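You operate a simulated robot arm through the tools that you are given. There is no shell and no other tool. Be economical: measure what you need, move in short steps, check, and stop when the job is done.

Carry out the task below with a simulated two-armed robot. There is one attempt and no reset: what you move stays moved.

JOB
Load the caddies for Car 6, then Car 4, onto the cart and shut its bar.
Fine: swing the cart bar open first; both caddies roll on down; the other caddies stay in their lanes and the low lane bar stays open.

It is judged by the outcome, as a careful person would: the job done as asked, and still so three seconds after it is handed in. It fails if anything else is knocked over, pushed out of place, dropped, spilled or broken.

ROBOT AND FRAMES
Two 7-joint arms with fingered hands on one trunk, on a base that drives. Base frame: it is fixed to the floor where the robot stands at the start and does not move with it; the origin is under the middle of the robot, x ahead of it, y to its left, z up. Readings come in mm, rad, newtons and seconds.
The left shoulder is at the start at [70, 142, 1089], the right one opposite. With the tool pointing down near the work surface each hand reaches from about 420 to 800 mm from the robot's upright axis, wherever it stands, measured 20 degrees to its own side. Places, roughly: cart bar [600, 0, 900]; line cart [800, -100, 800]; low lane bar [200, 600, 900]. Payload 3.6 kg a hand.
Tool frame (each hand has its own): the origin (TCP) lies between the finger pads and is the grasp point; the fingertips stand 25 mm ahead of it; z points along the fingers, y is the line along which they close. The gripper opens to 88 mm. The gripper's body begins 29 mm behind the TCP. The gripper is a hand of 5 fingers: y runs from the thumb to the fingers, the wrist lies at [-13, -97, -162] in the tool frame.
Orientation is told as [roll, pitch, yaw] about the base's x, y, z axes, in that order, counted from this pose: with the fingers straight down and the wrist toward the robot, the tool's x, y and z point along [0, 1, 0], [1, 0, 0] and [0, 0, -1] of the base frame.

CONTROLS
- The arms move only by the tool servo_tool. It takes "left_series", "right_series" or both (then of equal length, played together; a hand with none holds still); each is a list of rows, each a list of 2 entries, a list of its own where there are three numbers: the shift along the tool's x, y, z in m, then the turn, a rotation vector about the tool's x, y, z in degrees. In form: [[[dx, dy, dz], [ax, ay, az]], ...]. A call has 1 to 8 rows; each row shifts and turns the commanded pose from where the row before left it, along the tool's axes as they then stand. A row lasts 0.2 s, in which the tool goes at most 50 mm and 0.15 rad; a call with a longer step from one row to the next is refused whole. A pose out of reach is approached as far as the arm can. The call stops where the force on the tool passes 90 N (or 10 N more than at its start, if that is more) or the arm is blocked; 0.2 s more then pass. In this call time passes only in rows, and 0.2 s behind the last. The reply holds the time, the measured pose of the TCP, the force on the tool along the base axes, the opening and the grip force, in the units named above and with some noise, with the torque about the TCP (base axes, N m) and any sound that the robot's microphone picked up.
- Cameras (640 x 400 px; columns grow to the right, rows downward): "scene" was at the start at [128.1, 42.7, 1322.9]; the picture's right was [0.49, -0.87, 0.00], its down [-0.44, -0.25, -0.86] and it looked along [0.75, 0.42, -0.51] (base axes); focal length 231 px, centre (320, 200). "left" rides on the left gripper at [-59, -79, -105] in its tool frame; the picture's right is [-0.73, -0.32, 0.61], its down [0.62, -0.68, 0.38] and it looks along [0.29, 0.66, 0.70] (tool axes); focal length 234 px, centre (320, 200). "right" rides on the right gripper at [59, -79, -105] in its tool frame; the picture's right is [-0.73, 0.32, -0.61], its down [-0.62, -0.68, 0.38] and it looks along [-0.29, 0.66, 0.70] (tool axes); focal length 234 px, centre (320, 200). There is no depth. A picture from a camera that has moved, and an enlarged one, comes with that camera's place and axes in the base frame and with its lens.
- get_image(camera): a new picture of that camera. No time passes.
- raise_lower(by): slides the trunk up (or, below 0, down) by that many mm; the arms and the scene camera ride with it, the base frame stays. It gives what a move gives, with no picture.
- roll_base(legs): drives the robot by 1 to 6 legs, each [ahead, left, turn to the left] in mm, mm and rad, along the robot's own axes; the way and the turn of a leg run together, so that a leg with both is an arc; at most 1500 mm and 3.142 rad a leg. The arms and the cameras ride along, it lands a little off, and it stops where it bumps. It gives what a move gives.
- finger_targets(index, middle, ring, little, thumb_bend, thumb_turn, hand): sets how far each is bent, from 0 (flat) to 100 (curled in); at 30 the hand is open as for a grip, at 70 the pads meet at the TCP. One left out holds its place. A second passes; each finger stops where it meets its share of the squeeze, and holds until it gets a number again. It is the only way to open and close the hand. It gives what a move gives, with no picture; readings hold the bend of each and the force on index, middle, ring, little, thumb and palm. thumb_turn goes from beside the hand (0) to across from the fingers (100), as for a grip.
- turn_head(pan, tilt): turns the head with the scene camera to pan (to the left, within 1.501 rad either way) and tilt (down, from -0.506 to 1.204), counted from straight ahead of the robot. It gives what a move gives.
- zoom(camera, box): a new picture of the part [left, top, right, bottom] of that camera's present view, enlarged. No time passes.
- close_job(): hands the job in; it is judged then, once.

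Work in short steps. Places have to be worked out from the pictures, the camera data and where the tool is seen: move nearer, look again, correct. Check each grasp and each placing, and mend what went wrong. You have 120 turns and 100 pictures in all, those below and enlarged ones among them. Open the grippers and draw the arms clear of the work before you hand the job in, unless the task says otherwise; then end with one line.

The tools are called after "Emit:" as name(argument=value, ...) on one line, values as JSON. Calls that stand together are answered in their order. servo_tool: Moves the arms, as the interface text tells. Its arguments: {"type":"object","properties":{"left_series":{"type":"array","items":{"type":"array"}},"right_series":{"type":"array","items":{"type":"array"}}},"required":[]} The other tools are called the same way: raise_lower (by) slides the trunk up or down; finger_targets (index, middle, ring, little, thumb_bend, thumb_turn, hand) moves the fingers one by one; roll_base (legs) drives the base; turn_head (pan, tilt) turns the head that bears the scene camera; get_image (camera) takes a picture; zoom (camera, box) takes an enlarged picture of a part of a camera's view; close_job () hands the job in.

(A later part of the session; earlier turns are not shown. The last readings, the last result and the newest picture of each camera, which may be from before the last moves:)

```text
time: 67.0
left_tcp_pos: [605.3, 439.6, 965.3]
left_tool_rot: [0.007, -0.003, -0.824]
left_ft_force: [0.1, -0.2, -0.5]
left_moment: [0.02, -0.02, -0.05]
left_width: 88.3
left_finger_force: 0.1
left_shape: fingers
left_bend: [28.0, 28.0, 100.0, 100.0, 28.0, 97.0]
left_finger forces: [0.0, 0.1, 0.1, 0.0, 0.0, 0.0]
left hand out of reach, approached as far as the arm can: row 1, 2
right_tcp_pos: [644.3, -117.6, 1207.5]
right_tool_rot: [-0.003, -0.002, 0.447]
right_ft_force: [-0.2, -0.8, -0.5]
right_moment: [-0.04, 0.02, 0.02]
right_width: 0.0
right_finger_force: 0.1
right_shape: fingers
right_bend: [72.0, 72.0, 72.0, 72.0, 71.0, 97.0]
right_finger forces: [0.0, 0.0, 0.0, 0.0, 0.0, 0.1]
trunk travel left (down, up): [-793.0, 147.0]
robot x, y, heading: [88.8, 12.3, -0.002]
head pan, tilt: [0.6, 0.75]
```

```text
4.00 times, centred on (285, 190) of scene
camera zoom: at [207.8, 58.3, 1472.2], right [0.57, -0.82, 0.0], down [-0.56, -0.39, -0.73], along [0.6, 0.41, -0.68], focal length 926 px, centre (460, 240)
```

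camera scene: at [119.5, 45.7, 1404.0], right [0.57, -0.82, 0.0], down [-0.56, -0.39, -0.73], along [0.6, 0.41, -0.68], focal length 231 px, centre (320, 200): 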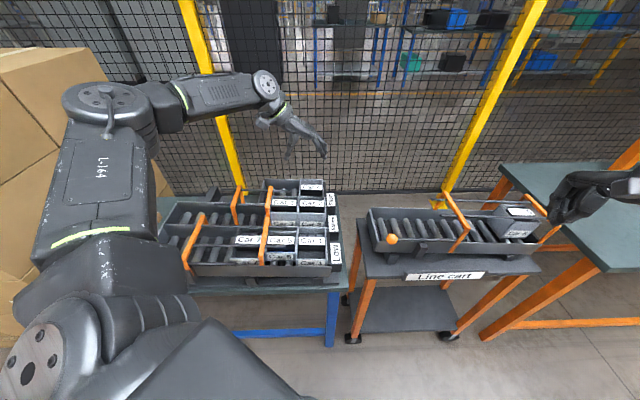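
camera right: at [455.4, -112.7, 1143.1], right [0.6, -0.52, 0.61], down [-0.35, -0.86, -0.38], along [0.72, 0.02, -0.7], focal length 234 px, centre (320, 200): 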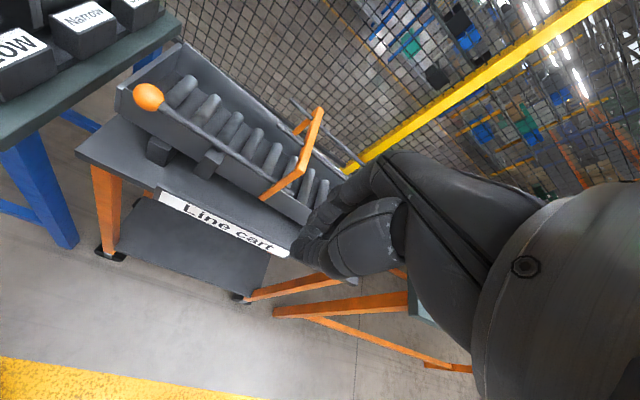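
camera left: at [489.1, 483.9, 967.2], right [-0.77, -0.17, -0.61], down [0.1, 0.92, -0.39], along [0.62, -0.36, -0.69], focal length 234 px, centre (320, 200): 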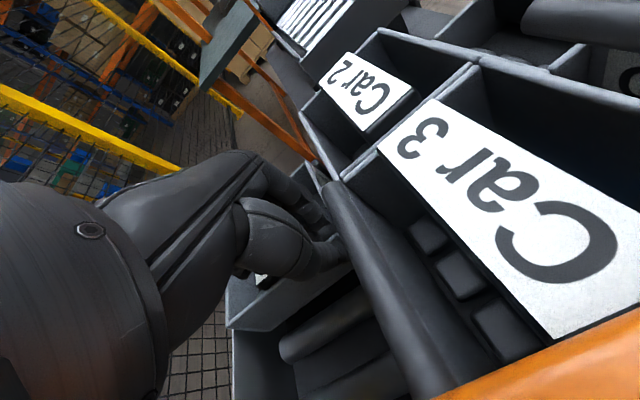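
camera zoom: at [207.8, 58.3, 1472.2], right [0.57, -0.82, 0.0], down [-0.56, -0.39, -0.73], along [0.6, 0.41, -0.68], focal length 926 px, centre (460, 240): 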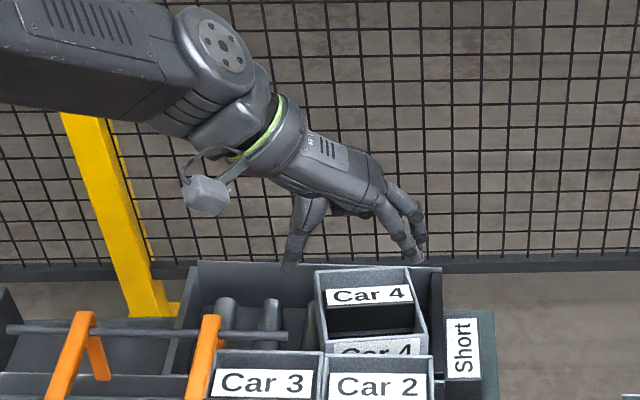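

Reaching down with the arm costs reach, so I drive the missing (26, 12) mm and lower with the trunk instead.

Emit:
roll_base(legs=[[27, 12, 0]])

Emit:
raise_lower(by=-55)

Emit:
zoom(camera="scene", box=[230, 120, 330, 200])

```text
time: 67.8
left_tcp_pos: [629.3, 449.1, 968.0]
left_tool_rot: [0.011, -0.001, -0.824]
left_ft_force: [-0.9, 0.0, -0.4]
left_moment: [0.05, -0.03, 0.02]
left_width: 88.0
left_finger_force: 0.1
left_shape: fingers
left_bend: [28.0, 28.0, 100.0, 100.0, 28.0, 97.0]
left_finger forces: [0.0, 0.0, 0.0, 0.0, 0.0, 0.0]
right_tcp_pos: [668.6, -108.9, 1208.8]
right_tool_rot: [0.001, -0.008, 0.449]
right_ft_force: [-0.3, -0.2, 0.4]
right_moment: [0.01, 0.0, 0.01]
right_width: 0.0
right_finger_force: 0.1
right_shape: fingers
right_bend: [72.0, 72.0, 72.0, 72.0, 71.0, 97.0]
right_finger forces: [0.1, 0.0, 0.0, 0.0, 0.0, 0.1]
trunk travel left (down, up): [-793.0, 147.0]
robot x, y, heading: [115.4, 23.8, 0.001]
head pan, tilt: [0.6, 0.75]
```

```text
time: 68.8
left_tcp_pos: [634.0, 451.3, 909.4]
left_tool_rot: [0.004, -0.001, -0.825]
left_ft_force: [0.4, 0.2, -0.1]
left_moment: [0.02, -0.01, -0.02]
left_width: 88.2
left_finger_force: 0.1
left_shape: fingers
left_bend: [28.0, 28.0, 100.0, 100.0, 28.0, 97.0]
left_finger forces: [0.1, 0.0, 0.0, 0.1, 0.0, 0.2]
right_tcp_pos: [672.6, -105.4, 1151.4]
right_tool_rot: [0.0, -0.001, 0.449]
right_ft_force: [-0.4, -0.5, 0.0]
right_moment: [0.0, 0.0, 0.0]
right_width: 0.0
right_finger_force: 0.0
right_shape: fingers
right_bend: [72.0, 72.0, 72.0, 72.0, 71.0, 97.0]
right_finger forces: [0.0, 0.1, 0.1, 0.1, 0.1, 0.1]
trunk travel left (down, up): [-738.0, 202.0]
robot x, y, heading: [118.7, 22.6, 0.002]
head pan, tilt: [0.6, 0.75]
```

```text
5.00 times, centred on (280, 160) of scene
camera zoom: at [236.7, 69.9, 1417.0], right [0.57, -0.82, 0.0], down [-0.56, -0.39, -0.73], along [0.6, 0.41, -0.68], focal length 1157 px, centre (520, 400)
```

zoom: 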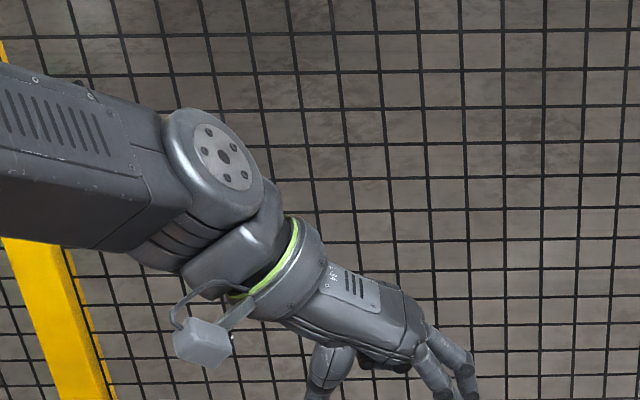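

My zoom box was too high; I aim it lower.

Emit:
zoom(camera="scene", box=[265, 180, 345, 240])

```text
6.67 times, centred on (305, 210) of scene
camera zoom: at [236.7, 69.9, 1417.0], right [0.57, -0.82, 0.0], down [-0.56, -0.39, -0.73], along [0.6, 0.41, -0.68], focal length 1543 px, centre (420, 133)
```

zoom: 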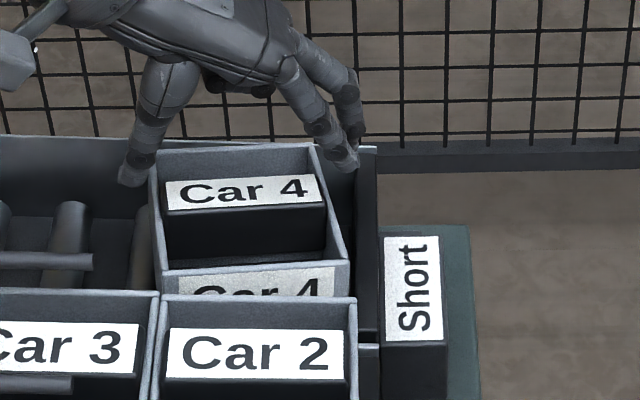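

This view is very clear: at rim height the index would pass about 5 mm too close to the stop, and the longer middle finger sticks out further. I bend the middle more, shift 5 mm back and 6 mm toward near, then lower to just at rim level.

Emit:
finger_targets(hand="left", middle=33)

Emit:
servo_tool(left_series=[[[-0.006, -0.005, 0], [0, 0, 0]]])

Emit:
raise_lower(by=-14)

Emit:
zoom(camera="scene", box=[265, 170, 345, 230])

```text
time: 69.8
left_tcp_pos: [633.7, 452.3, 909.0]
left_tool_rot: [0.007, -0.001, -0.823]
left_ft_force: [-0.2, 0.5, 0.4]
left_moment: [-0.01, -0.03, 0.0]
left_width: 88.5
left_finger_force: 0.1
left_shape: fingers
left_bend: [28.0, 33.0, 100.0, 100.0, 28.0, 97.0]
left_finger forces: [0.0, 0.0, 0.0, 0.0, 0.1, 0.1]
right_tcp_pos: [672.0, -106.2, 1151.2]
right_tool_rot: [0.0, -0.001, 0.448]
right_ft_force: [-0.4, 0.8, 0.4]
right_moment: [-0.01, 0.01, -0.01]
right_width: 0.0
right_finger_force: 0.1
right_shape: fingers
right_bend: [72.0, 72.0, 72.0, 72.0, 71.0, 97.0]
right_finger forces: [0.1, 0.0, 0.0, 0.0, 0.1, 0.0]
trunk travel left (down, up): [-738.0, 202.0]
robot x, y, heading: [119.1, 26.1, 0.004]
head pan, tilt: [0.6, 0.75]
```

```text
time: 70.2
left_tcp_pos: [626.1, 451.0, 910.3]
left_tool_rot: [0.005, -0.001, -0.824]
left_ft_force: [0.1, -0.6, -0.4]
left_moment: [0.01, -0.01, 0.0]
left_width: 88.3
left_finger_force: 0.1
left_shape: fingers
left_bend: [28.0, 33.0, 100.0, 100.0, 28.0, 97.0]
left_finger forces: [0.0, 0.1, 0.0, 0.0, 0.1, 0.1]
right_tcp_pos: [672.4, -105.3, 1151.4]
right_tool_rot: [0.001, -0.003, 0.449]
right_ft_force: [0.2, 0.2, 0.9]
right_moment: [0.01, -0.02, 0.02]
right_width: 0.0
right_finger_force: 0.0
right_shape: fingers
right_bend: [72.0, 72.0, 72.0, 72.0, 71.0, 97.0]
right_finger forces: [0.0, 0.0, 0.0, 0.0, 0.0, 0.1]
trunk travel left (down, up): [-738.0, 202.0]
robot x, y, heading: [116.7, 24.8, 0.002]
head pan, tilt: [0.6, 0.75]
```

```text
time: 70.8
left_tcp_pos: [624.9, 450.3, 895.5]
left_tool_rot: [0.005, 0.0, -0.824]
left_ft_force: [0.6, -0.2, 0.2]
left_moment: [0.03, 0.0, 0.03]
left_width: 88.1
left_finger_force: 0.1
left_shape: fingers
left_bend: [28.0, 33.0, 100.0, 100.0, 28.0, 97.0]
left_finger forces: [0.0, 0.0, 0.0, 0.0, 0.0, 0.1]
right_tcp_pos: [673.5, -105.2, 1137.0]
right_tool_rot: [-0.001, -0.001, 0.449]
right_ft_force: [0.1, -0.5, -0.2]
right_moment: [0.02, -0.03, 0.01]
right_width: 0.1
right_finger_force: 0.0
right_shape: fingers
right_bend: [72.0, 72.0, 72.0, 72.0, 71.0, 97.0]
right_finger forces: [0.0, 0.0, 0.0, 0.0, 0.0, 0.1]
trunk travel left (down, up): [-724.0, 216.0]
robot x, y, heading: [120.7, 22.2, 0.005]
head pan, tilt: [0.6, 0.75]
```

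```text
6.67 times, centred on (305, 200) of scene
camera zoom: at [237.0, 70.0, 1402.9], right [0.57, -0.82, 0.0], down [-0.56, -0.39, -0.73], along [0.6, 0.41, -0.68], focal length 1543 px, centre (420, 200)
```

zoom: 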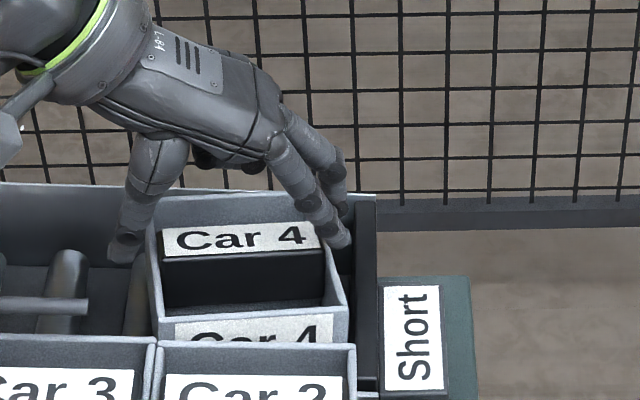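

The index and middle tips now sit right in the gap between the front wall and the stop. I lower in two steps, watching the forces.

Emit:
raise_lower(by=-15)

Emit:
raise_lower(by=-13)

Emit:
finger_targets(hand="left", index=42, middle=42, thumb_bend=42)

Emit:
zoom(camera="scene", box=[265, 150, 345, 210])

```text
time: 71.5
left_tcp_pos: [625.8, 451.4, 880.4]
left_tool_rot: [0.004, -0.001, -0.824]
left_ft_force: [0.0, 0.4, -0.7]
left_moment: [0.0, 0.02, 0.0]
left_width: 89.1
left_finger_force: 0.0
left_shape: fingers
left_bend: [28.0, 33.0, 100.0, 100.0, 28.0, 97.0]
left_finger forces: [0.0, 0.0, 0.0, 0.0, 0.1, 0.1]
right_tcp_pos: [673.6, -105.2, 1123.6]
right_tool_rot: [0.0, -0.001, 0.448]
right_ft_force: [0.7, -0.6, -0.3]
right_moment: [-0.01, -0.01, 0.0]
right_width: 0.1
right_finger_force: 0.0
right_shape: fingers
right_bend: [72.0, 72.0, 72.0, 72.0, 71.0, 97.0]
right_finger forces: [0.0, 0.0, 0.0, 0.1, 0.0, 0.0]
trunk travel left (down, up): [-709.0, 231.0]
robot x, y, heading: [118.7, 25.1, -0.0]
head pan, tilt: [0.6, 0.75]
```

```text
time: 72.1
left_tcp_pos: [625.5, 450.7, 867.4]
left_tool_rot: [0.006, -0.001, -0.824]
left_ft_force: [0.4, 0.5, 0.3]
left_moment: [0.02, -0.04, 0.01]
left_width: 89.4
left_finger_force: 0.6
left_shape: fingers
left_bend: [28.0, 31.0, 100.0, 100.0, 27.0, 98.0]
left_finger forces: [0.1, 1.2, 0.0, 0.0, 0.3, 0.0]
right_tcp_pos: [672.0, -106.7, 1110.3]
right_tool_rot: [0.0, -0.002, 0.448]
right_ft_force: [0.4, 0.0, 0.0]
right_moment: [-0.01, 0.0, 0.02]
right_width: 0.0
right_finger_force: 0.0
right_shape: fingers
right_bend: [72.0, 72.0, 72.0, 72.0, 71.0, 97.0]
right_finger forces: [0.0, 0.2, 0.0, 0.0, 0.1, 0.0]
trunk travel left (down, up): [-696.0, 244.0]
robot x, y, heading: [118.1, 25.7, 0.002]
head pan, tilt: [0.6, 0.75]
```

```text
time: 73.1
left_tcp_pos: [625.2, 449.0, 868.7]
left_tool_rot: [0.007, -0.001, -0.824]
left_ft_force: [2.7, -0.1, 10.8]
left_moment: [-0.34, -0.36, -0.07]
left_width: 79.0
left_finger_force: 9.6
left_shape: fingers
left_bend: [35.0, 34.0, 100.0, 100.0, 33.0, 97.0]
left_finger forces: [4.8, 7.7, 0.1, 0.1, 6.6, 0.0]
right_tcp_pos: [672.0, -108.1, 1109.3]
right_tool_rot: [-0.002, -0.004, 0.449]
right_ft_force: [0.7, -1.0, -0.4]
right_moment: [0.0, 0.01, -0.03]
right_width: 0.0
right_finger_force: 0.1
right_shape: fingers
right_bend: [72.0, 72.0, 72.0, 72.0, 71.0, 97.0]
right_finger forces: [0.0, 0.0, 0.0, 0.0, 0.0, 0.1]
trunk travel left (down, up): [-696.0, 244.0]
robot x, y, heading: [118.5, 26.0, 0.004]
head pan, tilt: [0.6, 0.75]
```

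```text
6.67 times, centred on (305, 180) of scene
camera zoom: at [235.8, 68.5, 1375.2], right [0.57, -0.82, 0.0], down [-0.56, -0.39, -0.73], along [0.6, 0.42, -0.68], focal length 1543 px, centre (420, 333)
```

zoom: 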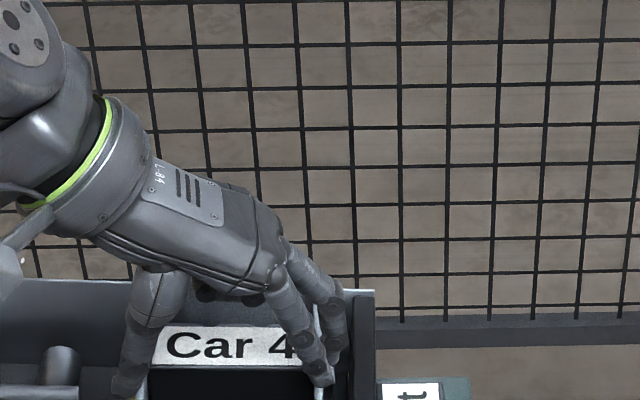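

Thumb, index and middle are all in contact across the box. I squeeze firmly and lift 15 mm, reading the forces.

Emit:
finger_targets(hand="left", index=58, middle=58, thumb_bend=60)

Emit:
raise_lower(by=8)

Emit:
raise_lower(by=8)

Emit:
zoom(camera="scene", box=[265, 150, 345, 230])

```text
time: 74.1
left_tcp_pos: [626.3, 450.2, 868.9]
left_tool_rot: [0.008, -0.002, -0.824]
left_ft_force: [2.8, -0.2, 20.3]
left_moment: [-0.69, -0.84, -0.07]
left_width: 73.6
left_finger_force: 20.9
left_shape: fingers
left_bend: [40.0, 37.0, 100.0, 100.0, 35.0, 97.0]
left_finger forces: [14.6, 15.1, 0.0, 0.0, 12.5, 0.0]
right_tcp_pos: [671.4, -107.0, 1111.0]
right_tool_rot: [0.0, -0.003, 0.448]
right_ft_force: [0.1, 0.9, -0.1]
right_moment: [0.0, 0.02, 0.04]
right_width: 0.1
right_finger_force: 0.1
right_shape: fingers
right_bend: [72.0, 72.0, 72.0, 72.0, 71.0, 97.0]
right_finger forces: [0.0, 0.1, 0.0, 0.0, 0.1, 0.0]
trunk travel left (down, up): [-696.0, 244.0]
robot x, y, heading: [120.7, 22.5, -0.002]
head pan, tilt: [0.6, 0.75]
```

```text
time: 74.6
left_tcp_pos: [626.6, 452.5, 874.5]
left_tool_rot: [0.005, 0.002, -0.822]
left_ft_force: [0.7, 0.9, 0.7]
left_moment: [0.04, -0.01, -0.03]
left_width: 52.9
left_finger_force: 10.2
left_shape: fingers
left_bend: [57.0, 39.0, 100.0, 100.0, 37.0, 96.0]
left_finger forces: [0.0, 11.5, 0.0, 0.0, 9.4, 0.1]
right_tcp_pos: [673.3, -104.2, 1117.3]
right_tool_rot: [-0.001, 0.0, 0.447]
right_ft_force: [-0.7, -0.7, -0.8]
right_moment: [0.0, -0.02, 0.01]
right_width: 0.4
right_finger_force: 0.0
right_shape: fingers
right_bend: [72.0, 72.0, 72.0, 72.0, 71.0, 97.0]
right_finger forces: [0.0, 0.1, 0.0, 0.0, 0.0, 0.0]
trunk travel left (down, up): [-704.0, 236.0]
robot x, y, heading: [116.7, 24.2, 0.002]
head pan, tilt: [0.6, 0.75]
```

```text
time: 75.2
left_tcp_pos: [626.3, 450.7, 883.9]
left_tool_rot: [0.006, 0.001, -0.823]
left_ft_force: [0.7, 1.5, -3.4]
left_moment: [0.04, 0.01, -0.08]
left_width: 53.0
left_finger_force: 11.0
left_shape: fingers
left_bend: [57.0, 39.0, 100.0, 100.0, 37.0, 96.0]
left_finger forces: [0.1, 11.5, 0.1, 0.0, 10.0, 0.1]
right_tcp_pos: [672.8, -105.6, 1125.1]
right_tool_rot: [-0.001, 0.0, 0.449]
right_ft_force: [0.0, -0.8, 0.0]
right_moment: [-0.01, 0.02, -0.03]
right_width: 0.1
right_finger_force: 0.1
right_shape: fingers
right_bend: [72.0, 72.0, 72.0, 72.0, 71.0, 97.0]
right_finger forces: [0.0, 0.0, 0.0, 0.0, 0.0, 0.0]
trunk travel left (down, up): [-712.0, 228.0]
robot x, y, heading: [117.9, 24.7, 0.004]
head pan, tilt: [0.6, 0.75]
```

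```text
5.00 times, centred on (305, 190) of scene
camera zoom: at [237.8, 70.3, 1390.9], right [0.57, -0.82, 0.0], down [-0.56, -0.39, -0.73], along [0.6, 0.41, -0.68], focal length 1157 px, centre (395, 250)
```

zoom: 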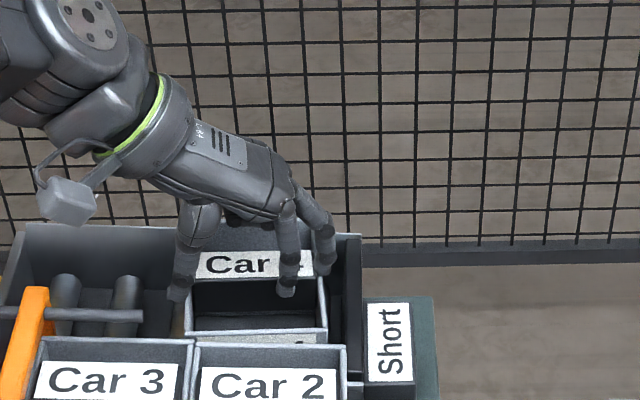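

Car 4 now hangs level between thumb and middle finger with almost no moment (load 3.4 N); the index slid harmlessly inside. I add a little squeeze, lift it clear with the trunk, and pull the right arm in for the drive.

Emit:
finger_targets(hand="left", middle=63, thumb_bend=65)

Emit:
raise_lower(by=25)

Emit:
raise_lower(by=75)

Emit:
servo_tool(right_series=[[[0.016, -0.034, 0], [0, 0, 0]], [[0.016, -0.034, 0], [0, 0, 0]], [[0.016, -0.034, 0], [0, 0, 0]], [[0.016, -0.034, 0], [0, 0, 0]]])

Emit:
get_image(camera="scene")

```text
time: 76.2
left_tcp_pos: [626.8, 451.0, 883.4]
left_tool_rot: [0.006, -0.003, -0.824]
left_ft_force: [-0.5, -0.7, -0.4]
left_moment: [0.01, 0.0, -0.02]
left_width: 17.8
left_finger_force: 0.1
left_shape: fingers
left_bend: [57.0, 63.0, 100.0, 100.0, 65.0, 97.0]
left_finger forces: [0.1, 0.0, 0.0, 0.1, 0.0, 0.0]
right_tcp_pos: [672.0, -106.7, 1124.7]
right_tool_rot: [-0.001, -0.001, 0.449]
right_ft_force: [0.0, 1.1, 0.7]
right_moment: [-0.01, 0.0, -0.02]
right_width: 0.0
right_finger_force: 0.1
right_shape: fingers
right_bend: [72.0, 72.0, 72.0, 72.0, 71.0, 97.0]
right_finger forces: [0.0, 0.0, 0.0, 0.0, 0.1, 0.0]
trunk travel left (down, up): [-712.0, 228.0]
robot x, y, heading: [119.0, 22.3, 0.001]
head pan, tilt: [0.6, 0.75]
```

```text
time: 76.9
left_tcp_pos: [625.8, 451.3, 909.2]
left_tool_rot: [0.005, -0.003, -0.823]
left_ft_force: [-1.0, 0.1, -0.2]
left_moment: [0.0, -0.03, 0.01]
left_width: 17.8
left_finger_force: 0.1
left_shape: fingers
left_bend: [57.0, 63.0, 100.0, 100.0, 65.0, 97.0]
left_finger forces: [0.0, 0.1, 0.0, 0.0, 0.0, 0.1]
right_tcp_pos: [673.2, -104.3, 1150.0]
right_tool_rot: [0.0, -0.001, 0.45]
right_ft_force: [0.8, -0.7, 0.1]
right_moment: [-0.01, 0.05, 0.02]
right_width: 0.0
right_finger_force: 0.1
right_shape: fingers
right_bend: [72.0, 72.0, 72.0, 72.0, 71.0, 97.0]
right_finger forces: [0.0, 0.0, 0.0, 0.0, 0.0, 0.0]
trunk travel left (down, up): [-737.0, 203.0]
robot x, y, heading: [120.7, 24.6, 0.002]
head pan, tilt: [0.6, 0.75]
```

```text
time: 78.0
left_tcp_pos: [626.0, 452.5, 983.9]
left_tool_rot: [0.005, -0.003, -0.824]
left_ft_force: [0.5, 0.0, 0.5]
left_moment: [0.0, -0.01, 0.05]
left_width: 17.8
left_finger_force: 0.0
left_shape: fingers
left_bend: [57.0, 63.0, 100.0, 100.0, 65.0, 97.0]
left_finger forces: [0.0, 0.0, 0.0, 0.0, 0.1, 0.0]
right_tcp_pos: [672.4, -106.9, 1225.6]
right_tool_rot: [0.001, -0.002, 0.448]
right_ft_force: [0.6, 0.0, -0.8]
right_moment: [-0.02, 0.0, -0.04]
right_width: 0.0
right_finger_force: 0.0
right_shape: fingers
right_bend: [72.0, 72.0, 72.0, 72.0, 71.0, 97.0]
right_finger forces: [0.0, 0.0, 0.0, 0.1, 0.0, 0.0]
trunk travel left (down, up): [-812.0, 128.0]
robot x, y, heading: [119.9, 24.1, 0.001]
head pan, tilt: [0.6, 0.75]
```

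```text
time: 79.0
left_tcp_pos: [625.5, 451.4, 985.0]
left_tool_rot: [0.008, -0.001, -0.824]
left_ft_force: [-0.2, -0.6, 0.5]
left_moment: [0.02, 0.0, -0.02]
left_width: 17.7
left_finger_force: 0.1
left_shape: fingers
left_bend: [57.0, 63.0, 100.0, 100.0, 65.0, 97.0]
left_finger forces: [0.0, 0.1, 0.1, 0.0, 0.0, 0.0]
right_tcp_pos: [520.4, -106.6, 1225.7]
right_tool_rot: [-0.001, -0.004, 0.449]
right_ft_force: [-0.2, 0.6, 0.4]
right_moment: [0.0, -0.04, -0.01]
right_width: 0.0
right_finger_force: 0.0
right_shape: fingers
right_bend: [72.0, 72.0, 72.0, 72.0, 71.0, 97.0]
right_finger forces: [0.0, 0.1, 0.0, 0.0, 0.1, 0.1]
trunk travel left (down, up): [-812.0, 128.0]
robot x, y, heading: [121.7, 20.6, 0.002]
head pan, tilt: [0.6, 0.75]
```

```text
10 pictures are left
camera scene: at [235.1, 69.6, 1491.1], right [0.57, -0.82, 0.0], down [-0.56, -0.39, -0.73], along [0.6, 0.41, -0.68], focal length 231 px, centre (320, 200)
```

scene: 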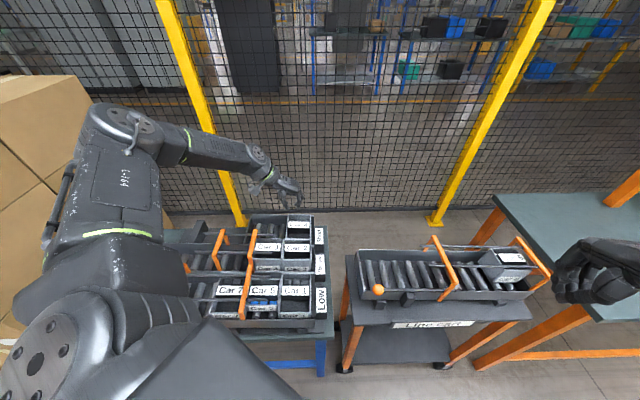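

The extra squeeze made the pads slip off and the caddy settled back into its lane. I check how it sits.

Emit:
zoom(camera="scene", box=[255, 205, 325, 260])

```text
7.27 times, centred on (290, 232) of scene
camera zoom: at [235.1, 69.6, 1491.1], right [0.57, -0.82, 0.0], down [-0.56, -0.39, -0.73], along [0.6, 0.41, -0.68], focal length 1683 px, centre (538, -36)
```

zoom: 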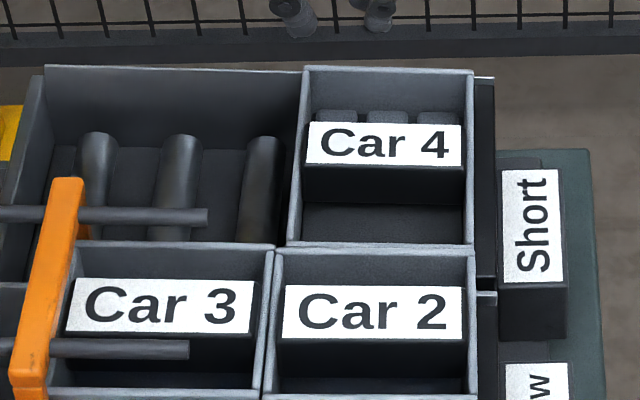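

Car 4 is back in its original place, flat against the stop with its contents intact. The end-to-end hold worked when the box was skewed away from the stop, so I will repeat that sequence: pinch the back wall at the same coordinates, tilt and drag the box uphill, then take a deeper end-to-end grip with moderate squeeze.

Emit:
finger_targets(hand="left", index=28, middle=28, thumb_bend=30)

Emit:
roll_base(legs=[[-50, 2, 0]])

Emit:
servo_tool(left_series=[[[0, 0, 0], [0, 0, 6.6]]])

```text
time: 80.0
left_tcp_pos: [626.9, 451.5, 983.1]
left_tool_rot: [0.006, -0.002, -0.824]
left_ft_force: [0.0, 0.7, 0.1]
left_moment: [0.0, 0.05, -0.01]
left_width: 87.0
left_finger_force: 0.0
left_shape: fingers
left_bend: [28.0, 28.0, 100.0, 100.0, 30.0, 97.0]
left_finger forces: [0.0, 0.1, 0.0, 0.0, 0.0, 0.1]
right_tcp_pos: [522.4, -108.0, 1224.0]
right_tool_rot: [0.0, -0.003, 0.45]
right_ft_force: [0.0, -0.3, 0.6]
right_moment: [0.02, 0.04, 0.04]
right_width: 0.0
right_finger_force: 0.1
right_shape: fingers
right_bend: [72.0, 72.0, 72.0, 72.0, 71.0, 97.0]
right_finger forces: [0.1, 0.0, 0.0, 0.0, 0.1, 0.0]
trunk travel left (down, up): [-812.0, 128.0]
robot x, y, heading: [116.5, 26.5, 0.003]
head pan, tilt: [0.6, 0.75]
```

```text
time: 81.0
left_tcp_pos: [581.2, 452.3, 980.6]
left_tool_rot: [0.001, 0.004, -0.825]
left_ft_force: [1.0, -0.2, -0.4]
left_moment: [-0.05, 0.06, -0.01]
left_width: 86.9
left_finger_force: 0.0
left_shape: fingers
left_bend: [28.0, 28.0, 100.0, 100.0, 30.0, 97.0]
left_finger forces: [0.1, 0.0, 0.0, 0.1, 0.0, 0.0]
right_tcp_pos: [480.4, -103.3, 1222.8]
right_tool_rot: [0.001, 0.005, 0.448]
right_ft_force: [0.5, 0.3, -0.4]
right_moment: [0.01, 0.0, 0.0]
right_width: 0.0
right_finger_force: 0.0
right_shape: fingers
right_bend: [72.0, 72.0, 72.0, 72.0, 71.0, 98.0]
right_finger forces: [0.1, 0.1, 0.0, 0.0, 0.0, 0.0]
trunk travel left (down, up): [-812.0, 128.0]
robot x, y, heading: [68.3, 28.2, 0.002]
head pan, tilt: [0.6, 0.75]
```

```text
time: 81.3
left_tcp_pos: [575.9, 453.0, 984.8]
left_tool_rot: [0.007, 0.002, -0.939]
left_ft_force: [-0.5, -0.7, -0.8]
left_moment: [0.03, 0.0, -0.01]
left_width: 86.8
left_finger_force: 0.1
left_shape: fingers
left_bend: [28.0, 28.0, 100.0, 100.0, 30.0, 97.0]
left_finger forces: [0.0, 0.1, 0.0, 0.0, 0.1, 0.0]
right_tcp_pos: [474.4, -104.8, 1225.9]
right_tool_rot: [-0.001, 0.001, 0.449]
right_ft_force: [0.3, -0.5, 0.2]
right_moment: [0.04, 0.0, -0.01]
right_width: 0.0
right_finger_force: 0.1
right_shape: fingers
right_bend: [72.0, 72.0, 72.0, 72.0, 71.0, 97.0]
right_finger forces: [0.0, 0.1, 0.1, 0.0, 0.0, 0.0]
trunk travel left (down, up): [-812.0, 128.0]
robot x, y, heading: [69.1, 25.9, 0.002]
head pan, tilt: [0.6, 0.75]
```

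Emit:
servo_tool(left_series=[[[0.007, 0.004, 0], [0, 0, 0]]])

Emit:
raise_lower(by=-95)

Emit:
raise_lower(by=-30)

Emit:
finger_targets(hand="left", index=95, middle=95, thumb_bend=97)

```text
time: 81.8
left_tcp_pos: [577.6, 451.1, 990.0]
left_tool_rot: [0.009, -0.003, -0.938]
left_ft_force: [0.3, 0.2, 0.6]
left_moment: [-0.03, -0.02, 0.0]
left_width: 87.2
left_finger_force: 0.2
left_shape: fingers
left_bend: [28.0, 28.0, 100.0, 100.0, 30.0, 97.0]
left_finger forces: [0.0, 0.0, 0.0, 0.0, 0.0, 0.0]
left hand out of reach, approached as far as the arm can: row 1
right_tcp_pos: [472.4, -105.0, 1226.3]
right_tool_rot: [0.0, -0.005, 0.449]
right_ft_force: [0.5, -0.2, -0.4]
right_moment: [0.04, -0.03, 0.0]
right_width: 0.2
right_finger_force: 0.0
right_shape: fingers
right_bend: [72.0, 72.0, 72.0, 72.0, 71.0, 97.0]
right_finger forces: [0.1, 0.0, 0.1, 0.0, 0.0, 0.1]
trunk travel left (down, up): [-812.0, 128.0]
robot x, y, heading: [69.1, 26.9, -0.001]
head pan, tilt: [0.6, 0.75]
```

```text
time: 83.0
left_tcp_pos: [580.3, 451.5, 894.6]
left_tool_rot: [0.007, 0.0, -0.939]
left_ft_force: [0.5, 0.3, -0.1]
left_moment: [0.03, 0.0, 0.01]
left_width: 87.0
left_finger_force: 0.0
left_shape: fingers
left_bend: [28.0, 28.0, 100.0, 100.0, 30.0, 97.0]
left_finger forces: [0.0, 0.0, 0.0, 0.0, 0.0, 0.0]
right_tcp_pos: [473.7, -104.9, 1131.1]
right_tool_rot: [0.0, -0.002, 0.447]
right_ft_force: [-0.7, 1.6, -0.7]
right_moment: [0.02, 0.0, 0.02]
right_width: 0.0
right_finger_force: 0.0
right_shape: fingers
right_bend: [72.0, 72.0, 72.0, 72.0, 71.0, 97.0]
right_finger forces: [0.0, 0.1, 0.1, 0.1, 0.0, 0.0]
trunk travel left (down, up): [-717.0, 223.0]
robot x, y, heading: [70.9, 27.7, 0.003]
head pan, tilt: [0.6, 0.75]
```

```text
time: 83.8
left_tcp_pos: [578.1, 450.4, 865.3]
left_tool_rot: [0.007, 0.002, -0.938]
left_ft_force: [-1.4, -0.1, 6.2]
left_moment: [-0.34, -0.17, -0.1]
left_width: 89.6
left_finger_force: 2.9
left_shape: fingers
left_bend: [27.0, 28.0, 100.0, 100.0, 30.0, 97.0]
left_finger forces: [6.1, 0.0, 0.0, 0.0, 0.1, 0.0]
right_tcp_pos: [471.3, -104.8, 1100.5]
right_tool_rot: [-0.001, -0.003, 0.448]
right_ft_force: [0.0, -1.0, -0.7]
right_moment: [-0.02, 0.01, 0.03]
right_width: 0.2
right_finger_force: 0.0
right_shape: fingers
right_bend: [72.0, 72.0, 72.0, 72.0, 71.0, 97.0]
right_finger forces: [0.0, 0.1, 0.1, 0.0, 0.0, 0.0]
trunk travel left (down, up): [-687.0, 253.0]
robot x, y, heading: [71.3, 24.9, 0.004]
head pan, tilt: [0.6, 0.75]
```

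```text
time: 84.8
left_tcp_pos: [579.5, 450.4, 863.9]
left_tool_rot: [0.008, 0.0, -0.938]
left_ft_force: [-0.9, 0.2, -0.1]
left_moment: [0.01, 0.02, 0.0]
left_width: 0.0
left_finger_force: 0.1
left_shape: fingers
left_bend: [76.0, 95.0, 100.0, 100.0, 90.0, 97.0]
left_finger forces: [0.0, 0.0, 0.0, 0.1, 0.0, 0.0]
right_tcp_pos: [473.9, -104.8, 1099.4]
right_tool_rot: [0.0, -0.002, 0.447]
right_ft_force: [-0.1, 0.6, -0.2]
right_moment: [0.01, 0.02, -0.01]
right_width: 0.0
right_finger_force: 0.1
right_shape: fingers
right_bend: [72.0, 72.0, 72.0, 72.0, 71.0, 97.0]
right_finger forces: [0.0, 0.0, 0.0, 0.0, 0.0, 0.1]
trunk travel left (down, up): [-687.0, 253.0]
robot x, y, heading: [70.3, 27.7, 0.003]
head pan, tilt: [0.6, 0.75]
```

The fingers closed without holding anything, so the pose is a few mm off. I take a look.

Emit:
zoom(camera="scene", box=[245, 140, 335, 210])

```text
5.71 times, centred on (290, 175) of scene
camera zoom: at [187.1, 71.2, 1365.9], right [0.57, -0.82, 0.0], down [-0.56, -0.39, -0.73], along [0.6, 0.41, -0.68], focal length 1322 px, centre (491, 343)
```

zoom: 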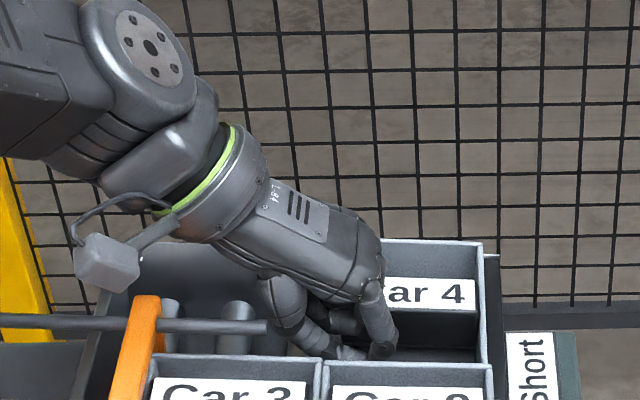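

The box is undisturbed. I rise, reopen, correct by (5, 4) mm with the base, go slightly deeper and close gently first.

Emit:
raise_lower(by=40)

Emit:
finger_targets(hand="left", index=28, middle=28, thumb_bend=30)

Emit:
roll_base(legs=[[6, 4, 0]])

Emit:
raise_lower(by=-43)

Emit:
finger_targets(hand="left", index=72, middle=72, thumb_bend=72)

```text
time: 85.6
left_tcp_pos: [579.2, 452.0, 904.9]
left_tool_rot: [0.006, -0.001, -0.938]
left_ft_force: [-0.4, 0.4, -0.9]
left_moment: [0.01, -0.04, 0.02]
left_width: 0.0
left_finger_force: 0.0
left_shape: fingers
left_bend: [83.0, 95.0, 100.0, 100.0, 96.0, 97.0]
left_finger forces: [0.0, 0.0, 0.1, 0.0, 0.1, 0.0]
right_tcp_pos: [474.4, -105.1, 1140.5]
right_tool_rot: [-0.001, 0.001, 0.449]
right_ft_force: [1.2, 0.7, 0.4]
right_moment: [-0.02, -0.02, 0.0]
right_width: 0.0
right_finger_force: 0.0
right_shape: fingers
right_bend: [72.0, 72.0, 72.0, 72.0, 71.0, 97.0]
right_finger forces: [0.1, 0.0, 0.0, 0.0, 0.0, 0.0]
trunk travel left (down, up): [-727.0, 213.0]
robot x, y, heading: [68.6, 26.7, 0.005]
head pan, tilt: [0.6, 0.75]
```

```text
time: 86.6
left_tcp_pos: [579.4, 451.1, 904.5]
left_tool_rot: [0.007, 0.001, -0.94]
left_ft_force: [-0.2, -0.8, 0.4]
left_moment: [-0.02, 0.0, 0.01]
left_width: 86.9
left_finger_force: 0.0
left_shape: fingers
left_bend: [28.0, 28.0, 100.0, 100.0, 30.0, 97.0]
left_finger forces: [0.0, 0.1, 0.0, 0.0, 0.1, 0.0]
right_tcp_pos: [474.2, -104.6, 1139.4]
right_tool_rot: [-0.001, -0.003, 0.447]
right_ft_force: [-0.2, 1.2, 0.1]
right_moment: [-0.01, -0.02, 0.03]
right_width: 0.0
right_finger_force: 0.0
right_shape: fingers
right_bend: [72.0, 72.0, 72.0, 72.0, 71.0, 97.0]
right_finger forces: [0.1, 0.0, 0.0, 0.0, 0.0, 0.1]
trunk travel left (down, up): [-727.0, 213.0]
robot x, y, heading: [70.7, 27.4, 0.004]
head pan, tilt: [0.6, 0.75]
```

```text
time: 87.3
left_tcp_pos: [585.2, 454.6, 905.4]
left_tool_rot: [0.007, 0.0, -0.939]
left_ft_force: [0.2, -0.5, 0.1]
left_moment: [0.01, 0.04, 0.01]
left_width: 86.9
left_finger_force: 0.0
left_shape: fingers
left_bend: [28.0, 28.0, 100.0, 100.0, 30.0, 97.0]
left_finger forces: [0.0, 0.1, 0.0, 0.1, 0.1, 0.1]
right_tcp_pos: [477.6, -100.8, 1140.6]
right_tool_rot: [0.0, -0.003, 0.448]
right_ft_force: [-0.7, -0.4, 0.1]
right_moment: [0.02, 0.0, -0.01]
right_width: 0.1
right_finger_force: 0.0
right_shape: fingers
right_bend: [72.0, 72.0, 72.0, 72.0, 71.0, 97.0]
right_finger forces: [0.1, 0.0, 0.0, 0.0, 0.0, 0.0]
trunk travel left (down, up): [-727.0, 213.0]
robot x, y, heading: [76.4, 33.1, 0.004]
head pan, tilt: [0.6, 0.75]
```

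```text
time: 88.2
left_tcp_pos: [585.4, 456.3, 861.3]
left_tool_rot: [0.006, 0.002, -0.938]
left_ft_force: [-0.2, -0.5, 0.4]
left_moment: [0.0, -0.03, 0.01]
left_width: 87.3
left_finger_force: 0.4
left_shape: fingers
left_bend: [28.0, 28.0, 100.0, 100.0, 30.0, 97.0]
left_finger forces: [0.5, 0.1, 0.0, 0.0, 0.1, 0.0]
right_tcp_pos: [480.2, -101.1, 1096.1]
right_tool_rot: [0.001, 0.0, 0.449]
right_ft_force: [0.4, 0.6, -0.2]
right_moment: [0.03, 0.01, -0.01]
right_width: 0.0
right_finger_force: 0.1
right_shape: fingers
right_bend: [72.0, 72.0, 72.0, 72.0, 71.0, 97.0]
right_finger forces: [0.0, 0.1, 0.0, 0.0, 0.0, 0.1]
trunk travel left (down, up): [-684.0, 256.0]
robot x, y, heading: [73.0, 27.8, 0.004]
head pan, tilt: [0.6, 0.75]
```

```text
time: 89.2
left_tcp_pos: [585.4, 456.3, 860.7]
left_tool_rot: [0.004, 0.0, -0.94]
left_ft_force: [0.1, 0.4, 0.8]
left_moment: [-0.02, 0.03, 0.0]
left_width: 0.0
left_finger_force: 2.9
left_shape: fingers
left_bend: [71.0, 71.0, 100.0, 100.0, 70.0, 97.0]
left_finger forces: [2.0, 1.2, 0.0, 0.0, 3.0, 0.0]
right_tcp_pos: [479.3, -102.1, 1096.2]
right_tool_rot: [0.0, -0.001, 0.447]
right_ft_force: [0.9, 0.2, -0.1]
right_moment: [-0.03, -0.02, 0.04]
right_width: 0.0
right_finger_force: 0.0
right_shape: fingers
right_bend: [72.0, 72.0, 72.0, 72.0, 71.0, 97.0]
right_finger forces: [0.0, 0.0, 0.0, 0.0, 0.0, 0.0]
trunk travel left (down, up): [-684.0, 256.0]
robot x, y, heading: [73.6, 27.8, 0.002]
head pan, tilt: [0.6, 0.75]
```

Contact matches the earlier pinch, but the pads meet only about 7 mm below the rim. I reopen slightly and go 13 mm deeper so that the palm's underside limits any roll, watching for contact.

Emit:
finger_targets(hand="left", index=50, middle=50, thumb_bend=50)

Emit:
raise_lower(by=-7)

Emit:
raise_lower(by=-6)

```text
time: 90.2
left_tcp_pos: [584.7, 455.7, 862.0]
left_tool_rot: [0.006, 0.001, -0.938]
left_ft_force: [0.4, -0.3, 0.2]
left_moment: [0.02, -0.06, 0.0]
left_width: 40.9
left_finger_force: 0.1
left_shape: fingers
left_bend: [50.0, 50.0, 100.0, 100.0, 50.0, 97.0]
left_finger forces: [0.1, 0.0, 0.1, 0.1, 0.0, 0.1]
right_tcp_pos: [479.2, -100.5, 1097.0]
right_tool_rot: [-0.001, -0.002, 0.448]
right_ft_force: [0.2, -0.1, -0.3]
right_moment: [-0.02, 0.01, 0.01]
right_width: 0.0
right_finger_force: 0.0
right_shape: fingers
right_bend: [72.0, 72.0, 72.0, 72.0, 71.0, 97.0]
right_finger forces: [0.0, 0.1, 0.0, 0.0, 0.1, 0.0]
trunk travel left (down, up): [-684.0, 256.0]
robot x, y, heading: [74.6, 30.1, 0.002]
head pan, tilt: [0.6, 0.75]
```

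```text
time: 90.8
left_tcp_pos: [585.5, 455.8, 854.1]
left_tool_rot: [0.007, 0.0, -0.941]
left_ft_force: [0.9, 1.1, -0.1]
left_moment: [0.01, -0.03, 0.01]
left_width: 41.1
left_finger_force: 0.3
left_shape: fingers
left_bend: [50.0, 50.0, 100.0, 100.0, 50.0, 97.0]
left_finger forces: [1.0, 0.1, 0.0, 0.0, 0.1, 0.0]
right_tcp_pos: [479.5, -100.5, 1090.6]
right_tool_rot: [0.0, -0.001, 0.449]
right_ft_force: [0.0, -1.1, 0.0]
right_moment: [0.05, 0.03, 0.03]
right_width: 0.0
right_finger_force: 0.1
right_shape: fingers
right_bend: [72.0, 72.0, 72.0, 72.0, 71.0, 97.0]
right_finger forces: [0.1, 0.0, 0.0, 0.0, 0.0, 0.0]
trunk travel left (down, up): [-677.0, 263.0]
robot x, y, heading: [75.6, 29.5, 0.002]
head pan, tilt: [0.6, 0.75]
```

```text
time: 91.3
left_tcp_pos: [586.1, 455.6, 848.1]
left_tool_rot: [0.005, 0.0, -0.939]
left_ft_force: [0.9, 0.6, 0.6]
left_moment: [0.01, 0.02, 0.07]
left_width: 41.1
left_finger_force: 0.4
left_shape: fingers
left_bend: [50.0, 50.0, 100.0, 100.0, 50.0, 97.0]
left_finger forces: [1.6, 0.0, 0.0, 0.0, 0.0, 0.0]
right_tcp_pos: [479.9, -101.0, 1084.0]
right_tool_rot: [0.002, -0.002, 0.45]
right_ft_force: [-0.1, 0.1, 0.5]
right_moment: [-0.02, 0.01, 0.01]
right_width: 0.1
right_finger_force: 0.0
right_shape: fingers
right_bend: [72.0, 72.0, 72.0, 72.0, 71.0, 97.0]
right_finger forces: [0.0, 0.1, 0.0, 0.0, 0.1, 0.1]
trunk travel left (down, up): [-671.0, 269.0]
robot x, y, heading: [76.0, 25.9, 0.004]
head pan, tilt: [0.6, 0.75]
```

Still free. I go down further in small steps until the palm just meets the rim or the tips meet the floor.

Emit:
raise_lower(by=-5)

Emit:
raise_lower(by=-4)

```text
time: 91.9
left_tcp_pos: [585.2, 455.8, 844.1]
left_tool_rot: [0.007, 0.001, -0.939]
left_ft_force: [-0.6, -0.7, 6.2]
left_moment: [-0.05, -0.19, -0.01]
left_width: 40.8
left_finger_force: 4.0
left_shape: fingers
left_bend: [50.0, 50.0, 100.0, 100.0, 50.0, 97.0]
left_finger forces: [2.8, 0.0, 6.3, 0.0, 0.1, 0.1]
right_tcp_pos: [479.3, -101.1, 1078.9]
right_tool_rot: [0.0, -0.002, 0.448]
right_ft_force: [-0.5, -0.1, 0.0]
right_moment: [0.02, 0.02, -0.03]
right_width: 0.0
right_finger_force: 0.1
right_shape: fingers
right_bend: [72.0, 72.0, 72.0, 72.0, 71.0, 97.0]
right_finger forces: [0.0, 0.0, 0.0, 0.0, 0.0, 0.1]
trunk travel left (down, up): [-666.0, 274.0]
robot x, y, heading: [76.6, 29.1, 0.001]
head pan, tilt: [0.6, 0.75]
```

```text
time: 92.4
left_tcp_pos: [585.5, 454.8, 839.2]
left_tool_rot: [0.008, 0.002, -0.938]
left_ft_force: [0.5, -1.0, 7.6]
left_moment: [-0.09, -0.18, 0.05]
left_width: 40.9
left_finger_force: 4.8
left_shape: fingers
left_bend: [50.0, 50.0, 100.0, 100.0, 50.0, 97.0]
left_finger forces: [4.1, 2.3, 3.7, 0.1, 0.1, 0.1]
right_tcp_pos: [479.1, -102.0, 1075.9]
right_tool_rot: [0.001, -0.001, 0.446]
right_ft_force: [0.1, -0.5, -0.6]
right_moment: [0.01, 0.01, 0.0]
right_width: 0.2
right_finger_force: 0.0
right_shape: fingers
right_bend: [72.0, 72.0, 72.0, 72.0, 71.0, 97.0]
right_finger forces: [0.0, 0.1, 0.0, 0.1, 0.0, 0.0]
trunk travel left (down, up): [-662.0, 278.0]
robot x, y, heading: [79.5, 30.7, 0.004]
head pan, tilt: [0.6, 0.75]
```

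The curled ring finger now rests on the rim or card. I come up 4 mm and close gently, then firmly.

Emit:
raise_lower(by=5)

Emit:
finger_targets(hand="left", index=74, middle=74, thumb_bend=74)

Emit:
finger_targets(hand="left", index=98, middle=98, thumb_bend=100)

Emit:
raise_lower(by=12)

```text
time: 92.9
left_tcp_pos: [586.8, 456.6, 844.8]
left_tool_rot: [0.006, 0.001, -0.94]
left_ft_force: [0.5, 0.7, -0.6]
left_moment: [0.07, 0.02, 0.01]
left_width: 40.9
left_finger_force: 1.6
left_shape: fingers
left_bend: [50.0, 50.0, 100.0, 100.0, 50.0, 97.0]
left_finger forces: [2.0, 0.1, 1.9, 0.0, 0.0, 0.0]
right_tcp_pos: [479.5, -100.7, 1080.6]
right_tool_rot: [0.0, -0.002, 0.448]
right_ft_force: [-0.5, 1.0, -0.3]
right_moment: [-0.03, -0.01, -0.01]
right_width: 0.2
right_finger_force: 0.0
right_shape: fingers
right_bend: [72.0, 72.0, 72.0, 72.0, 71.0, 97.0]
right_finger forces: [0.0, 0.0, 0.0, 0.1, 0.0, 0.1]
trunk travel left (down, up): [-667.0, 273.0]
robot x, y, heading: [79.2, 26.4, 0.001]
head pan, tilt: [0.6, 0.75]
```

```text
time: 93.9
left_tcp_pos: [585.3, 455.7, 844.9]
left_tool_rot: [0.008, 0.0, -0.939]
left_ft_force: [-0.6, -0.8, -0.7]
left_moment: [0.06, -0.15, -0.1]
left_width: 0.0
left_finger_force: 9.3
left_shape: fingers
left_bend: [73.0, 73.0, 100.0, 100.0, 68.0, 97.0]
left_finger forces: [4.8, 2.4, 5.6, 0.0, 5.2, 0.0]
right_tcp_pos: [479.0, -101.3, 1079.5]
right_tool_rot: [-0.002, -0.001, 0.449]
right_ft_force: [0.4, -0.5, 0.5]
right_moment: [0.02, -0.02, -0.04]
right_width: 0.1
right_finger_force: 0.1
right_shape: fingers
right_bend: [72.0, 72.0, 72.0, 72.0, 71.0, 97.0]
right_finger forces: [0.0, 0.0, 0.0, 0.1, 0.0, 0.1]
trunk travel left (down, up): [-667.0, 273.0]
robot x, y, heading: [77.4, 32.7, -0.002]
head pan, tilt: [0.6, 0.75]
```

```text
time: 94.9
left_tcp_pos: [585.5, 454.4, 843.9]
left_tool_rot: [0.005, 0.0, -0.938]
left_ft_force: [-0.5, -0.3, 0.2]
left_moment: [0.0, -0.06, -0.09]
left_width: 0.0
left_finger_force: 34.6
left_shape: fingers
left_bend: [77.0, 77.0, 100.0, 100.0, 71.0, 96.0]
left_finger forces: [21.4, 13.7, 6.0, 0.0, 27.2, 0.0]
right_tcp_pos: [479.8, -100.8, 1079.9]
right_tool_rot: [0.0, -0.001, 0.449]
right_ft_force: [0.0, -0.4, 0.2]
right_moment: [0.0, -0.01, -0.04]
right_width: 0.1
right_finger_force: 0.0
right_shape: fingers
right_bend: [72.0, 72.0, 72.0, 72.0, 71.0, 97.0]
right_finger forces: [0.0, 0.0, 0.0, 0.1, 0.1, 0.0]
trunk travel left (down, up): [-667.0, 273.0]
robot x, y, heading: [76.0, 32.2, 0.003]
head pan, tilt: [0.6, 0.75]
```

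```text
time: 95.5
left_tcp_pos: [584.3, 454.7, 856.7]
left_tool_rot: [0.004, 0.0, -0.939]
left_ft_force: [0.3, -0.7, -4.0]
left_moment: [0.03, 0.2, 0.02]
left_width: 0.0
left_finger_force: 32.6
left_shape: fingers
left_bend: [77.0, 77.0, 100.0, 100.0, 71.0, 96.0]
left_finger forces: [21.6, 12.9, 2.7, 0.0, 28.0, 0.0]
right_tcp_pos: [479.1, -102.0, 1093.0]
right_tool_rot: [-0.001, 0.001, 0.449]
right_ft_force: [-0.7, 0.1, 0.4]
right_moment: [0.01, 0.0, -0.03]
right_width: 0.0
right_finger_force: 0.0
right_shape: fingers
right_bend: [72.0, 72.0, 72.0, 72.0, 71.0, 97.0]
right_finger forces: [0.0, 0.0, 0.0, 0.0, 0.2, 0.1]
trunk travel left (down, up): [-679.0, 261.0]
robot x, y, heading: [75.9, 27.1, 0.009]
head pan, tilt: [0.6, 0.75]
```

The full 4 N load is on the hand after only 12 mm, and the grip forces are strong (21/13/28 N). I lift further and take one picture.

Emit:
raise_lower(by=30)

Emit:
zoom(camera="scene", box=[245, 140, 335, 220])

```text
time: 96.3
left_tcp_pos: [585.6, 455.9, 886.2]
left_tool_rot: [0.005, 0.001, -0.94]
left_ft_force: [-0.4, -0.2, -5.1]
left_moment: [0.0, 0.22, 0.01]
left_width: 0.1
left_finger_force: 32.9
left_shape: fingers
left_bend: [77.0, 77.0, 100.0, 100.0, 71.0, 96.0]
left_finger forces: [21.4, 13.3, 2.6, 0.0, 28.2, 0.1]
right_tcp_pos: [480.8, -101.1, 1121.7]
right_tool_rot: [0.0, -0.002, 0.45]
right_ft_force: [-0.5, 0.7, 0.0]
right_moment: [-0.02, -0.01, 0.03]
right_width: 0.0
right_finger_force: 0.1
right_shape: fingers
right_bend: [72.0, 72.0, 72.0, 72.0, 71.0, 97.0]
right_finger forces: [0.1, 0.1, 0.1, 0.0, 0.0, 0.0]
trunk travel left (down, up): [-709.0, 231.0]
robot x, y, heading: [77.4, 31.0, 0.002]
head pan, tilt: [0.6, 0.75]
```

```text
5.00 times, centred on (290, 180) of scene
camera zoom: at [195.0, 76.4, 1387.8], right [0.57, -0.82, 0.0], down [-0.56, -0.39, -0.73], along [0.6, 0.41, -0.68], focal length 1157 px, centre (470, 300)
```

zoom: 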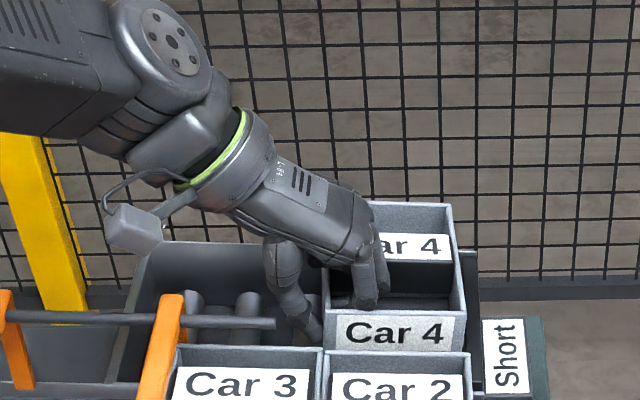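

Car 4 is now held level and firmly. I lift it well clear and drive it to the cart, leaving the grip untouched.

Emit:
raise_lower(by=95)

Emit:
roll_base(legs=[[50, -328, 0]])

Emit:
turn_head(pan=0.45, tilt=0.85)

Emit:
get_image(camera="scene")

```text
time: 97.6
left_tcp_pos: [585.8, 455.8, 980.0]
left_tool_rot: [0.003, -0.001, -0.938]
left_ft_force: [-0.3, 0.1, -4.4]
left_moment: [0.02, 0.2, -0.01]
left_width: 0.0
left_finger_force: 32.4
left_shape: fingers
left_bend: [77.0, 77.0, 100.0, 100.0, 71.0, 96.0]
left_finger forces: [21.4, 13.2, 2.6, 0.1, 28.2, 0.1]
right_tcp_pos: [479.7, -100.2, 1216.9]
right_tool_rot: [-0.001, -0.001, 0.448]
right_ft_force: [0.5, -0.4, 0.6]
right_moment: [0.0, -0.01, -0.02]
right_width: 0.1
right_finger_force: 0.0
right_shape: fingers
right_bend: [72.0, 72.0, 72.0, 72.0, 71.0, 97.0]
right_finger forces: [0.1, 0.0, 0.0, 0.1, 0.1, 0.1]
trunk travel left (down, up): [-804.0, 136.0]
robot x, y, heading: [76.1, 32.4, 0.005]
head pan, tilt: [0.6, 0.75]
```

```text
time: 99.8
left_tcp_pos: [638.5, 130.1, 980.4]
left_tool_rot: [0.006, 0.0, -0.943]
left_ft_force: [-0.2, -0.1, -4.6]
left_moment: [-0.03, 0.25, 0.03]
left_width: 0.2
left_finger_force: 32.5
left_shape: fingers
left_bend: [77.0, 77.0, 100.0, 100.0, 71.0, 96.0]
left_finger forces: [21.5, 13.2, 2.4, 0.1, 28.1, 0.0]
right_tcp_pos: [529.5, -427.2, 1216.7]
right_tool_rot: [-0.001, 0.0, 0.444]
right_ft_force: [0.3, 0.7, 0.0]
right_moment: [-0.02, -0.01, 0.0]
right_width: 0.0
right_finger_force: 0.0
right_shape: fingers
right_bend: [72.0, 72.0, 72.0, 72.0, 71.0, 97.0]
right_finger forces: [0.0, 0.0, 0.1, 0.0, 0.0, 0.0]
trunk travel left (down, up): [-804.0, 136.0]
robot x, y, heading: [125.2, -295.8, 0.003]
head pan, tilt: [0.6, 0.75]
```

```text
time: 100.5
left_tcp_pos: [638.3, 127.7, 981.4]
left_tool_rot: [0.005, -0.001, -0.942]
left_ft_force: [-0.5, -1.0, -4.1]
left_moment: [0.05, 0.21, -0.01]
left_width: 0.0
left_finger_force: 32.9
left_shape: fingers
left_bend: [77.0, 77.0, 100.0, 100.0, 71.0, 96.0]
left_finger forces: [21.5, 13.2, 2.5, 0.1, 28.1, 0.0]
right_tcp_pos: [530.9, -429.5, 1216.8]
right_tool_rot: [-0.001, -0.001, 0.445]
right_ft_force: [-0.4, 0.3, -0.2]
right_moment: [0.0, -0.01, 0.04]
right_width: 0.0
right_finger_force: 0.1
right_shape: fingers
right_bend: [72.0, 72.0, 72.0, 72.0, 71.0, 97.0]
right_finger forces: [0.1, 0.0, 0.0, 0.0, 0.0, 0.1]
trunk travel left (down, up): [-804.0, 136.0]
robot x, y, heading: [127.9, -294.8, 0.004]
head pan, tilt: [0.45, 0.85]
```

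```text
6 pictures are left
camera scene: at [247.5, -264.1, 1474.9], right [0.43, -0.9, 0.0], down [-0.68, -0.33, -0.66], along [0.59, 0.29, -0.75], focal length 231 px, centre (320, 200)
```

scene: 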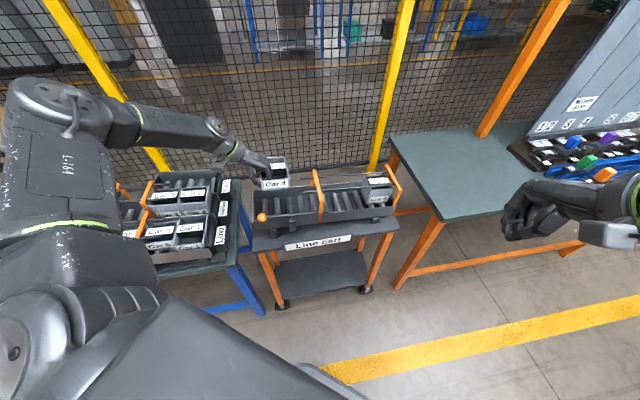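

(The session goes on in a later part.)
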